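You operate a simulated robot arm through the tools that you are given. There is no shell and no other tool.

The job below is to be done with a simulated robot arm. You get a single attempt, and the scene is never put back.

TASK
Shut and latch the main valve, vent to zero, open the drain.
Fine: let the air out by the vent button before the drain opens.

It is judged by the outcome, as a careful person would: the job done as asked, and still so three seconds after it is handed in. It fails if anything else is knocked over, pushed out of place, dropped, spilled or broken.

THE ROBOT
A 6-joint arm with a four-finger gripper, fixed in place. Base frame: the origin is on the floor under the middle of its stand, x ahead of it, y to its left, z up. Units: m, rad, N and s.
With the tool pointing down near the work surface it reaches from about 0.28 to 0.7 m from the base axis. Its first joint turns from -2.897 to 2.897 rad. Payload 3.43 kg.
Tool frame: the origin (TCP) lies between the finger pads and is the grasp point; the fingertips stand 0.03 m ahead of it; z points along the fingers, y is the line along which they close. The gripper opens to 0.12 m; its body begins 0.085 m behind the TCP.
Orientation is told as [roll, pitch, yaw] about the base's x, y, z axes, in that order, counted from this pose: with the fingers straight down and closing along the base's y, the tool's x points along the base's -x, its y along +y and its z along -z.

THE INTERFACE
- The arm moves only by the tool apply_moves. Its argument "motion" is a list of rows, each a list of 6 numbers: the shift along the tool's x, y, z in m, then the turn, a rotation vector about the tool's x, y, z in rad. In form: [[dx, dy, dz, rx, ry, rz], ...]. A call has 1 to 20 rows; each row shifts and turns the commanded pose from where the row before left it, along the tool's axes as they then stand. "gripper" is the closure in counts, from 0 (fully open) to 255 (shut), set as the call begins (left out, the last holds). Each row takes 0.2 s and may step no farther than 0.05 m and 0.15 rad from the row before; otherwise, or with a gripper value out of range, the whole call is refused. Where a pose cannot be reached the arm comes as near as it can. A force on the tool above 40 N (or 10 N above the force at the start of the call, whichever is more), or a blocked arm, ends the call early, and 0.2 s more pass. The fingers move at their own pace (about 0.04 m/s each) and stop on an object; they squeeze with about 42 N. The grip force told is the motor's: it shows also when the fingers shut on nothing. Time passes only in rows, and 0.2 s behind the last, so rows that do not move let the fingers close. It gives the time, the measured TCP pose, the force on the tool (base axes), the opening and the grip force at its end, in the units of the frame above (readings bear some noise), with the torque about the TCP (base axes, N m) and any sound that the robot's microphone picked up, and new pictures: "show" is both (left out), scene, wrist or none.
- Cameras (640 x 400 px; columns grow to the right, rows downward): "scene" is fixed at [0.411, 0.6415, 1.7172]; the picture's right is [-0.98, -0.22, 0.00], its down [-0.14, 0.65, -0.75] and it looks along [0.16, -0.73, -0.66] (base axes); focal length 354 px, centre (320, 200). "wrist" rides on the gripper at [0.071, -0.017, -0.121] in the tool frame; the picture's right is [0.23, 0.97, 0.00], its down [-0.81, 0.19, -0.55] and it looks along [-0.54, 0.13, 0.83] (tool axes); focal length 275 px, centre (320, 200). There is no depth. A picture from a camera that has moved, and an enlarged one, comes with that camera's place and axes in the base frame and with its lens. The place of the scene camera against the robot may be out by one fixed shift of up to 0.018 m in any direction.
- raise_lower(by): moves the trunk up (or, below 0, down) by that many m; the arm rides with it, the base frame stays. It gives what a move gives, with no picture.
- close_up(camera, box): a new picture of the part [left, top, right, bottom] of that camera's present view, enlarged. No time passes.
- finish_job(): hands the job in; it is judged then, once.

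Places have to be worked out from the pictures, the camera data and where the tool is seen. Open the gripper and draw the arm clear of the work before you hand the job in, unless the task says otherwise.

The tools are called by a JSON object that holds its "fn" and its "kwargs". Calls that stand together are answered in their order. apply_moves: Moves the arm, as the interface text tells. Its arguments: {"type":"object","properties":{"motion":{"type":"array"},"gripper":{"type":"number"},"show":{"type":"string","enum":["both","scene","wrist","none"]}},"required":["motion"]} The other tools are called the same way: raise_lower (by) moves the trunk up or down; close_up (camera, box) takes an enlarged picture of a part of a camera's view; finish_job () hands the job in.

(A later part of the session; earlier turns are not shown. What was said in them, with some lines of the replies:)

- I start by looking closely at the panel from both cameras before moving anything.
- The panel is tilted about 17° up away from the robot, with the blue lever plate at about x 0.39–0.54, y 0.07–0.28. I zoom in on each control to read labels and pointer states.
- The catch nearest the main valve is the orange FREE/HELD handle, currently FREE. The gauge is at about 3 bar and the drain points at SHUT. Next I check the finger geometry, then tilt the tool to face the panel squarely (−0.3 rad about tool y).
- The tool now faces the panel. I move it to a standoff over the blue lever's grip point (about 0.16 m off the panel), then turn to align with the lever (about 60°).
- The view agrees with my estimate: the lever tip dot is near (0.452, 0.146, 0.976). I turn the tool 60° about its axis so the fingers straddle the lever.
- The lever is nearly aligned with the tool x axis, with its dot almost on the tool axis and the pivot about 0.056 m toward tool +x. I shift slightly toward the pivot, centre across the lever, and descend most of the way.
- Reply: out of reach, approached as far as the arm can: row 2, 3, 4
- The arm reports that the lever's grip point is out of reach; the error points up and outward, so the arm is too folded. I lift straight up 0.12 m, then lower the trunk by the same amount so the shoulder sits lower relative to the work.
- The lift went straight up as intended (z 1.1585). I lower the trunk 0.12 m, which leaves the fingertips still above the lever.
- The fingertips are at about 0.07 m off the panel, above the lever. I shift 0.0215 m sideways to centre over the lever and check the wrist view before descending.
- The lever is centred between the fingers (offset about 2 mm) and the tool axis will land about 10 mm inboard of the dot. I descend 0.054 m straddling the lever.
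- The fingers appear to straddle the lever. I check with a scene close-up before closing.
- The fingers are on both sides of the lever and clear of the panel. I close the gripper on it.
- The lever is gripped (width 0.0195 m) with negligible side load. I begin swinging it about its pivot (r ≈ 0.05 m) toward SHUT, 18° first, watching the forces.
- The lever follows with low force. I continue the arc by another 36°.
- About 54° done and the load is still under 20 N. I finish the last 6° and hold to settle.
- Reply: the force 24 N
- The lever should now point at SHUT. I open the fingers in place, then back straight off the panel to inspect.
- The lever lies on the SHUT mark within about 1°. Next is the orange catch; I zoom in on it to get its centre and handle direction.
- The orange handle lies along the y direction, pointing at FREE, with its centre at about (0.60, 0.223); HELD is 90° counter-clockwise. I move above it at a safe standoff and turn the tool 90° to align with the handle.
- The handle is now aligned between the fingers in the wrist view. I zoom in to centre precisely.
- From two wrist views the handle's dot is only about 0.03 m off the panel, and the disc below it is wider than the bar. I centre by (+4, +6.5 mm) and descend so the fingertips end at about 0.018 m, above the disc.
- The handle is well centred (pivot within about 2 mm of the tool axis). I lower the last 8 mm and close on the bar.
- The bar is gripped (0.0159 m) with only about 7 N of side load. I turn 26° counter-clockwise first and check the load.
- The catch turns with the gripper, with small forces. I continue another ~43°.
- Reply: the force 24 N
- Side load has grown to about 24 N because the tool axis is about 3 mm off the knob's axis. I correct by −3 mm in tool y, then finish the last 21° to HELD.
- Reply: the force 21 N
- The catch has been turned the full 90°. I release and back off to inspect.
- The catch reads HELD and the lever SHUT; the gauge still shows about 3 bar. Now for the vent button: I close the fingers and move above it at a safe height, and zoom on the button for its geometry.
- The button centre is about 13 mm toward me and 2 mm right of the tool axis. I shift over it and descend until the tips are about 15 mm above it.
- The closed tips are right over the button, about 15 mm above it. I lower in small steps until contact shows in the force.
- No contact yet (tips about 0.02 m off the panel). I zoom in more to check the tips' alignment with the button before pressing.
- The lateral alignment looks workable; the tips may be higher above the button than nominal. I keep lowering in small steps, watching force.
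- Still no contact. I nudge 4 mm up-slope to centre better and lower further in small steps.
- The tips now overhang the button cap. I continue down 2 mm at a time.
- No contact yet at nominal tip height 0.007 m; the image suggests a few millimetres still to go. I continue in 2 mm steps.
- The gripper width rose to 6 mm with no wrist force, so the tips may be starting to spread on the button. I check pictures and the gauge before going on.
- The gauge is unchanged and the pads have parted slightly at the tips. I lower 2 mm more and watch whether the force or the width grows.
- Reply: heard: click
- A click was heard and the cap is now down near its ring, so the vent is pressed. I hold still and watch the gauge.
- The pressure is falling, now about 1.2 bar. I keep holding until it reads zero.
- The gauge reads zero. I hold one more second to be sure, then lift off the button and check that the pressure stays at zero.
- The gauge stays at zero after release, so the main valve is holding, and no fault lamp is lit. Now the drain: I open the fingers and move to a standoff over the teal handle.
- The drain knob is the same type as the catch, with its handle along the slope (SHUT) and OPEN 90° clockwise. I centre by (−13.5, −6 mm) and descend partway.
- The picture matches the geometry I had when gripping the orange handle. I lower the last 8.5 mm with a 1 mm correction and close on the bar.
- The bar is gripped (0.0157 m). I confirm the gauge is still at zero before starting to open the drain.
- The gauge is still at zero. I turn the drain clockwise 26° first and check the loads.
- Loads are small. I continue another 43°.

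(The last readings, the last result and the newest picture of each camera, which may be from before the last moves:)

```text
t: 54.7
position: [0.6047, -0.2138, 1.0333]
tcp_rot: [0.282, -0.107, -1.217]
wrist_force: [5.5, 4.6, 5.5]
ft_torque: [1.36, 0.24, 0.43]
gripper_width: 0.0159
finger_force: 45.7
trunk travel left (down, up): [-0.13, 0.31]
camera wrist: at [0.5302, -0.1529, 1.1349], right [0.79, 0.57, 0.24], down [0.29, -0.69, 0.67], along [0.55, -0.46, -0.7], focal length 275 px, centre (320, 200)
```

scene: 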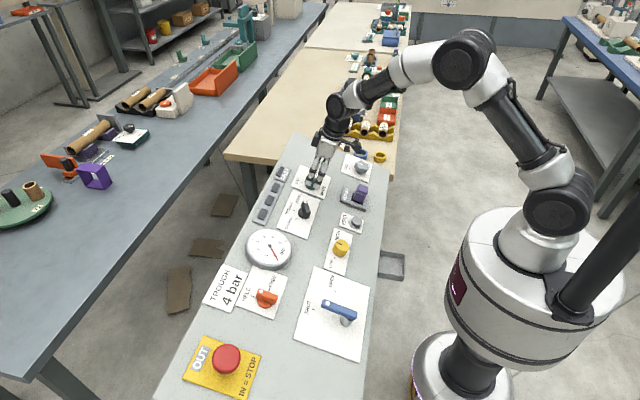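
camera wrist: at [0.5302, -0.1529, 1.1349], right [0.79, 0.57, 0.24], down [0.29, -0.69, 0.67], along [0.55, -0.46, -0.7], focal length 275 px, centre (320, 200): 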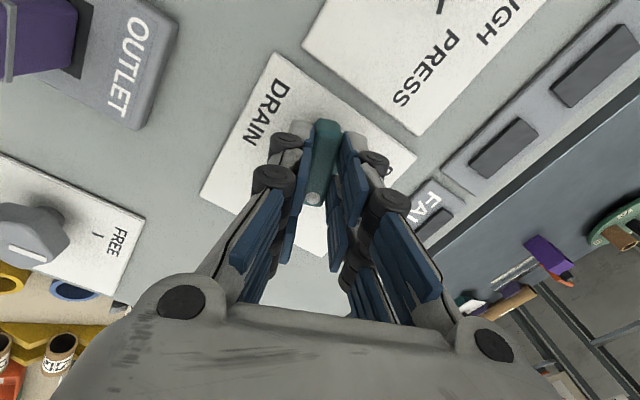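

The drain follows smoothly. I finish the last 21° to OPEN.

{"fn": "apply_moves", "kwargs": {"motion": [[0, 0, 0, 0, 0, 0.12], [0, 0, 0, 0, 0, 0.12], [0, 0, 0, 0, 0, 0.12], [0, 0, 0, 0, 0, 0.011], [0, 0, 0, 0, 0, 0]], "show": "wrist"}}

```text
t: 55.9
position: [0.6053, -0.2131, 1.0321]
tcp_rot: [0.299, -0.002, -1.571]
wrist_force: [11.0, 8.4, 7.7]
ft_torque: [1.33, -0.41, 0.43]
gripper_width: 0.0162
finger_force: 44.7
trunk travel left (down, up): [-0.13, 0.31]
camera wrist: at [0.5543, -0.1418, 1.1423], right [0.93, 0.23, 0.29], down [0.02, -0.81, 0.59], along [0.37, -0.54, -0.76], focal length 275 px, centre (320, 200)
```

wrist: 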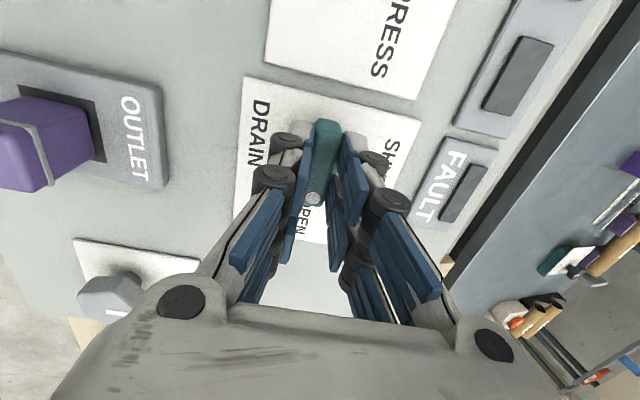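

The drain handle has been turned the full 90°. I release it and back off to inspect.

{"fn": "apply_moves", "kwargs": {"motion": [[0, 0, 0, 0, 0, 0], [0, 0, 0, 0, 0, 0], [0, 0, 0, 0, 0, 0], [0, 0, 0, 0, 0, 0]], "gripper": 110, "show": "none"}}

{"fn": "apply_moves", "kwargs": {"motion": [[0, 0, -0.03, 0, 0, 0], [0, 0, -0.03, 0, 0, 0], [0, 0, -0.04, 0, 0, 0], [0, 0, -0.04, 0, 0, 0], [0, 0, 0, 0, 0, 0], [0, 0, 0, 0, 0, 0]]}}

{"fn": "close_up", "kwargs": {"camera": "wrist", "box": [240, 40, 420, 200]}}

{"fn": "close_up", "kwargs": {"camera": "scene", "box": [220, 140, 390, 270]}}

{"fn": "close_up", "kwargs": {"camera": "scene", "box": [180, 220, 390, 400]}}

```text
t: 56.9
position: [0.6038, -0.2154, 1.0316]
tcp_rot: [0.299, 0.0, -1.57]
wrist_force: [-0.2, 0.1, 0.1]
ft_torque: [0.04, -0.03, -0.02]
gripper_width: 0.0685
finger_force: 0.0
trunk travel left (down, up): [-0.13, 0.31]
```

```text
t: 58.3
position: [0.5626, -0.2142, 1.1654]
tcp_rot: [0.3, 0.002, -1.57]
wrist_force: [0.3, 0.2, -0.7]
ft_torque: [-0.02, -0.01, 0.01]
gripper_width: 0.0682
finger_force: 0.0
trunk travel left (down, up): [-0.13, 0.31]
camera wrist: at [0.5113, -0.143, 1.2756], right [0.93, 0.23, 0.29], down [0.02, -0.81, 0.58], along [0.37, -0.54, -0.76], focal length 275 px, centre (320, 200)
```

scene: 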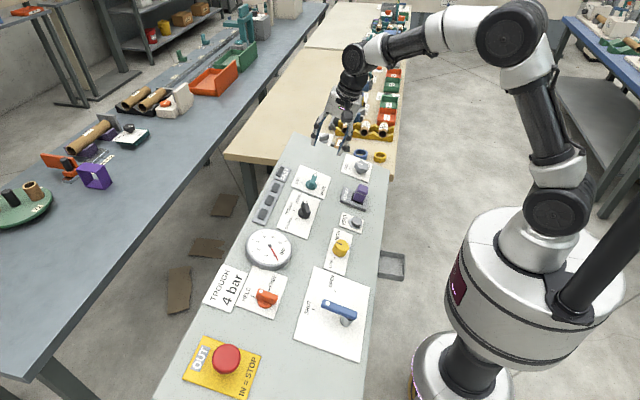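
wrist: 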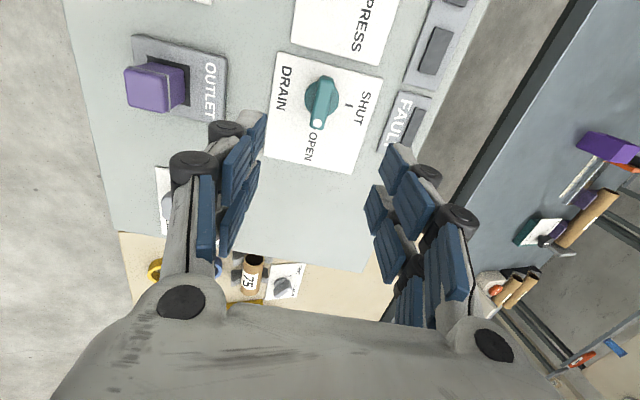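

```text
2.50 times, centred on (330, 120) of wrist
camera zoom: at [0.5113, -0.143, 1.2756], right [0.93, 0.23, 0.29], down [0.02, -0.81, 0.58], along [0.37, -0.54, -0.76], focal length 688 px, centre (295, 400)
```

zoom: 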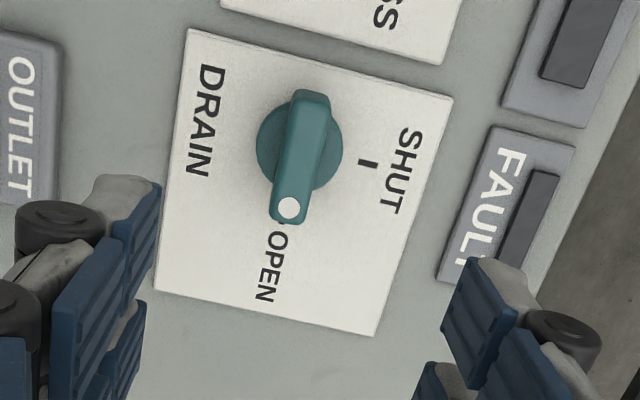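

```text
3.08 times, centred on (305, 205) of scene
camera zoom: at [0.411, 0.6415, 1.7172], right [-0.98, -0.22, 0.0], down [-0.14, 0.65, -0.75], along [0.16, -0.73, -0.66], focal length 1088 px, centre (366, 185)
```

zoom: 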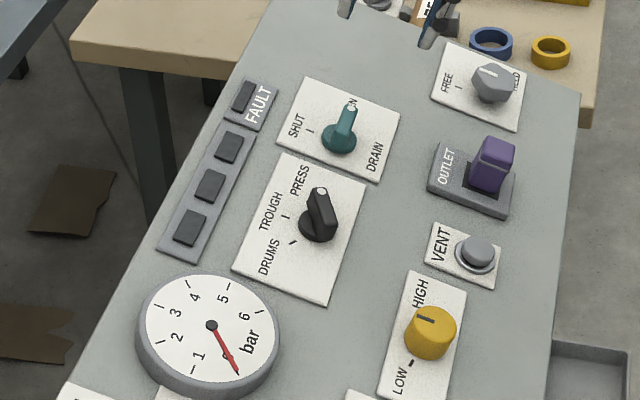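

```text
2.22 times, centred on (285, 310) of scene
camera zoom: at [0.411, 0.6415, 1.7172], right [-0.98, -0.22, 0.0], down [-0.14, 0.65, -0.75], along [0.16, -0.73, -0.66], focal length 786 px, centre (398, -44)
```

zoom: 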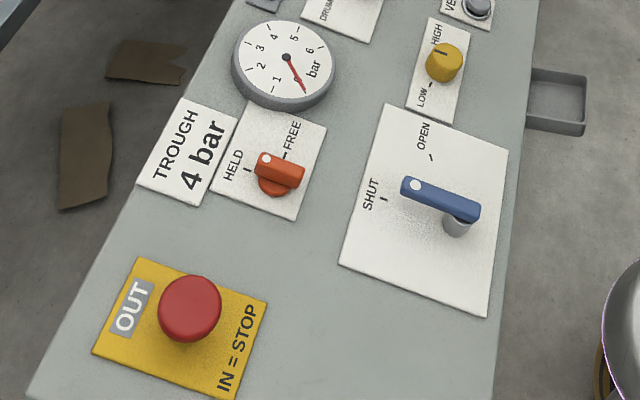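

Everything reads as wanted: lever SHUT, catch HELD, gauge 0, drain OPEN. I zoom in once more to check that the catch, lever and drain sit squarely on their marks.

{"fn": "close_up", "kwargs": {"camera": "scene", "box": [240, 265, 295, 320]}}

{"fn": "close_up", "kwargs": {"camera": "scene", "box": [290, 265, 380, 360]}}

{"fn": "close_up", "kwargs": {"camera": "scene", "box": [290, 155, 340, 205]}}

```text
7.27 times, centred on (268, 292) of scene
camera zoom: at [0.411, 0.6415, 1.7172], right [-0.98, -0.22, 0.0], down [-0.14, 0.65, -0.75], along [0.16, -0.73, -0.66], focal length 2572 px, centre (702, -473)
```

zoom: 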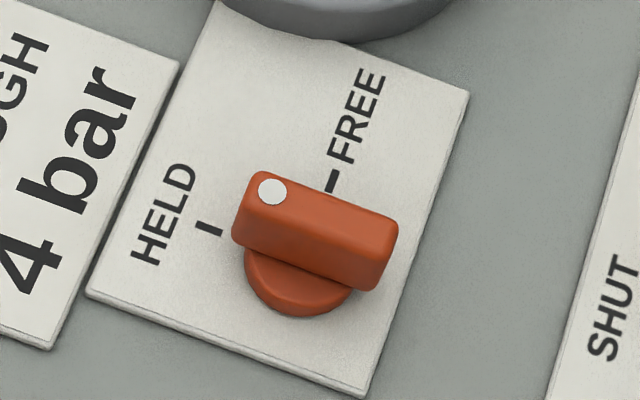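

```text
4.21 times, centred on (335, 312) of scene
camera zoom: at [0.411, 0.6415, 1.7172], right [-0.98, -0.22, 0.0], down [-0.14, 0.65, -0.75], along [0.16, -0.73, -0.66], focal length 1489 px, centre (257, -274)
```

zoom: 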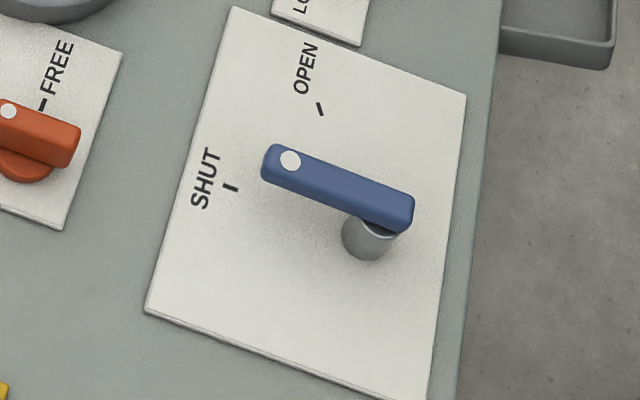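

```text
8.00 times, centred on (315, 180) of scene
camera zoom: at [0.411, 0.6415, 1.7172], right [-0.98, -0.22, 0.0], down [-0.14, 0.65, -0.75], along [0.16, -0.73, -0.66], focal length 2830 px, centre (360, 360)
```

zoom: 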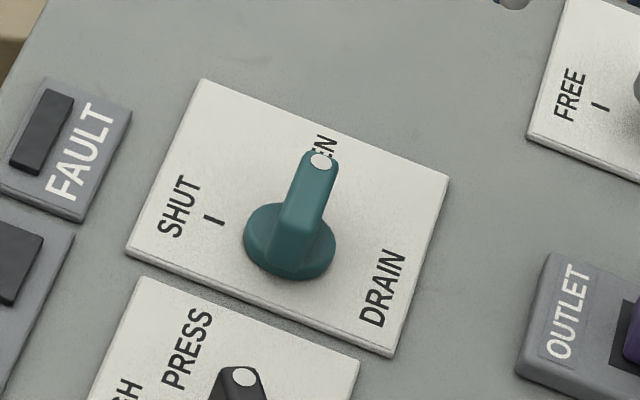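

The handles are square on their marks. I open the gripper fully and lift the arm well clear of the panel.

{"fn": "apply_moves", "kwargs": {"motion": [[0, 0, -0.04, 0, 0, 0], [0, 0, -0.04, 0, 0, 0], [0, 0, -0.04, 0, 0, 0], [0, 0, 0, 0, 0, 0], [0, 0, 0, 0, 0, 0], [0, 0, 0, 0, 0, 0], [0, 0, 0, 0, 0, 0], [0, 0, 0, 0, 0, 0]], "gripper": 0}}

{"fn": "close_up", "kwargs": {"camera": "scene", "box": [180, 120, 400, 400]}}

{"fn": "close_up", "kwargs": {"camera": "scene", "box": [235, 220, 305, 275]}}

```text
t: 60.1
position: [0.5267, -0.2143, 1.2786]
tcp_rot: [0.301, 0.002, -1.571]
wrist_force: [0.4, 0.3, 0.1]
ft_torque: [0.0, 0.02, 0.03]
gripper_width: 0.12
finger_force: 0.1
trunk travel left (down, up): [-0.13, 0.31]
camera wrist: at [0.476, -0.1429, 1.3895], right [0.93, 0.23, 0.29], down [0.02, -0.81, 0.58], along [0.37, -0.54, -0.76], focal length 275 px, centre (320, 200)
```

scene: 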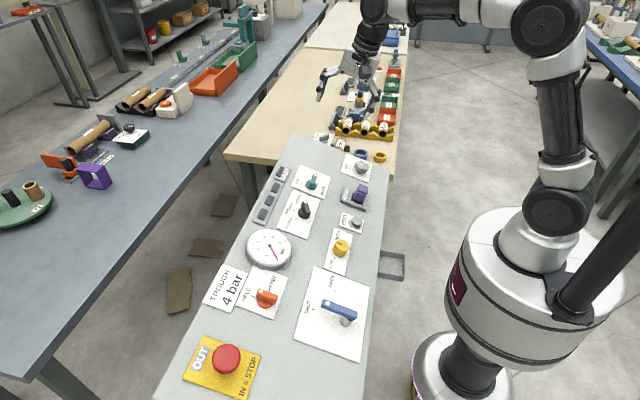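
wrist: 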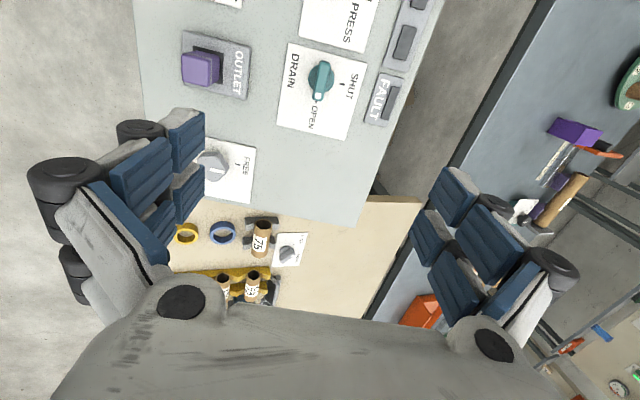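

```text
1.43 times, centred on (290, 260) of scene
camera zoom: at [0.411, 0.6415, 1.7172], right [-0.98, -0.22, 0.0], down [-0.14, 0.65, -0.75], along [0.16, -0.73, -0.66], focal length 505 px, centre (363, 114)
```

zoom: 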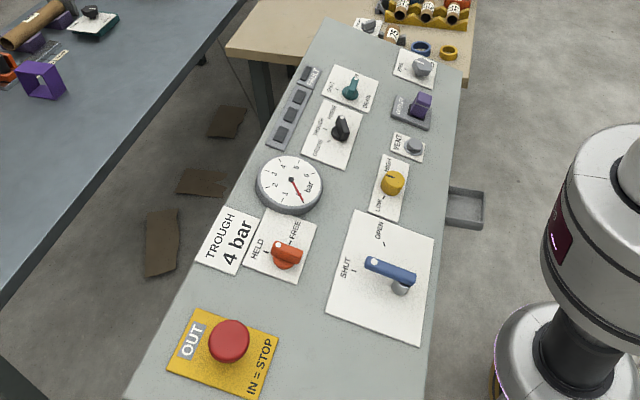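

```text
7.27 times, centred on (270, 248) of scene
camera zoom: at [0.411, 0.6415, 1.7172], right [-0.98, -0.22, 0.0], down [-0.14, 0.65, -0.75], along [0.16, -0.73, -0.66], focal length 2572 px, centre (684, -146)
```

zoom: 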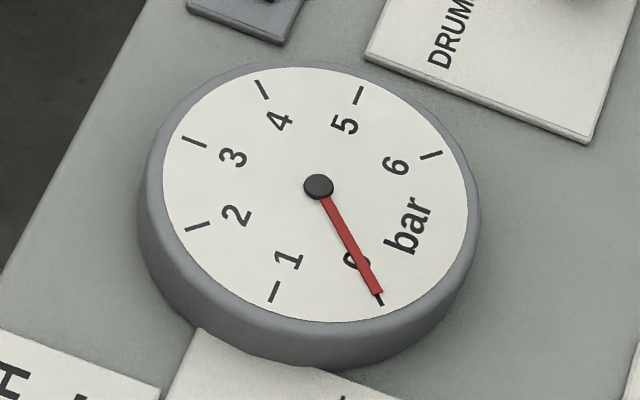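

The main valve is SHUT with its catch at HELD, the gauge is steady at zero, and the drain is OPEN. The other controls are untouched, the gripper is open and the arm is clear, so I hand the job in.

{"fn": "finish_job", "kwargs": {}}

```text
The job is handed in.
```

The main valve is shut and latched, the line is vented to zero, and the drain is open. I've handed the job in; no verdict has come back yet.

- **Main valve:** the blue lever points at SHUT. I took the orange FREE/HELD handle next to it as its latch and turned it to HELD. I judged that by position, since nothing on the panel ties it to the valve. I did not try moving the lever to test the latch.
- **Vent:** I held the vent button until the gauge fell from about 3 bar to zero. It stayed at zero after I let go, which suggests the valve is holding.
- **Drain:** I opened the drain only after checking that the gauge still read zero. The handle is within a few degrees of the OPEN mark.

No other control was moved, nothing was knocked over, and no fault lamp came on. The single green lamp went out while the air was venting. The gripper is open and the arm is clear of the panel. I also lowered the robot's trunk by 0.12 m to reach the lever and left it there.
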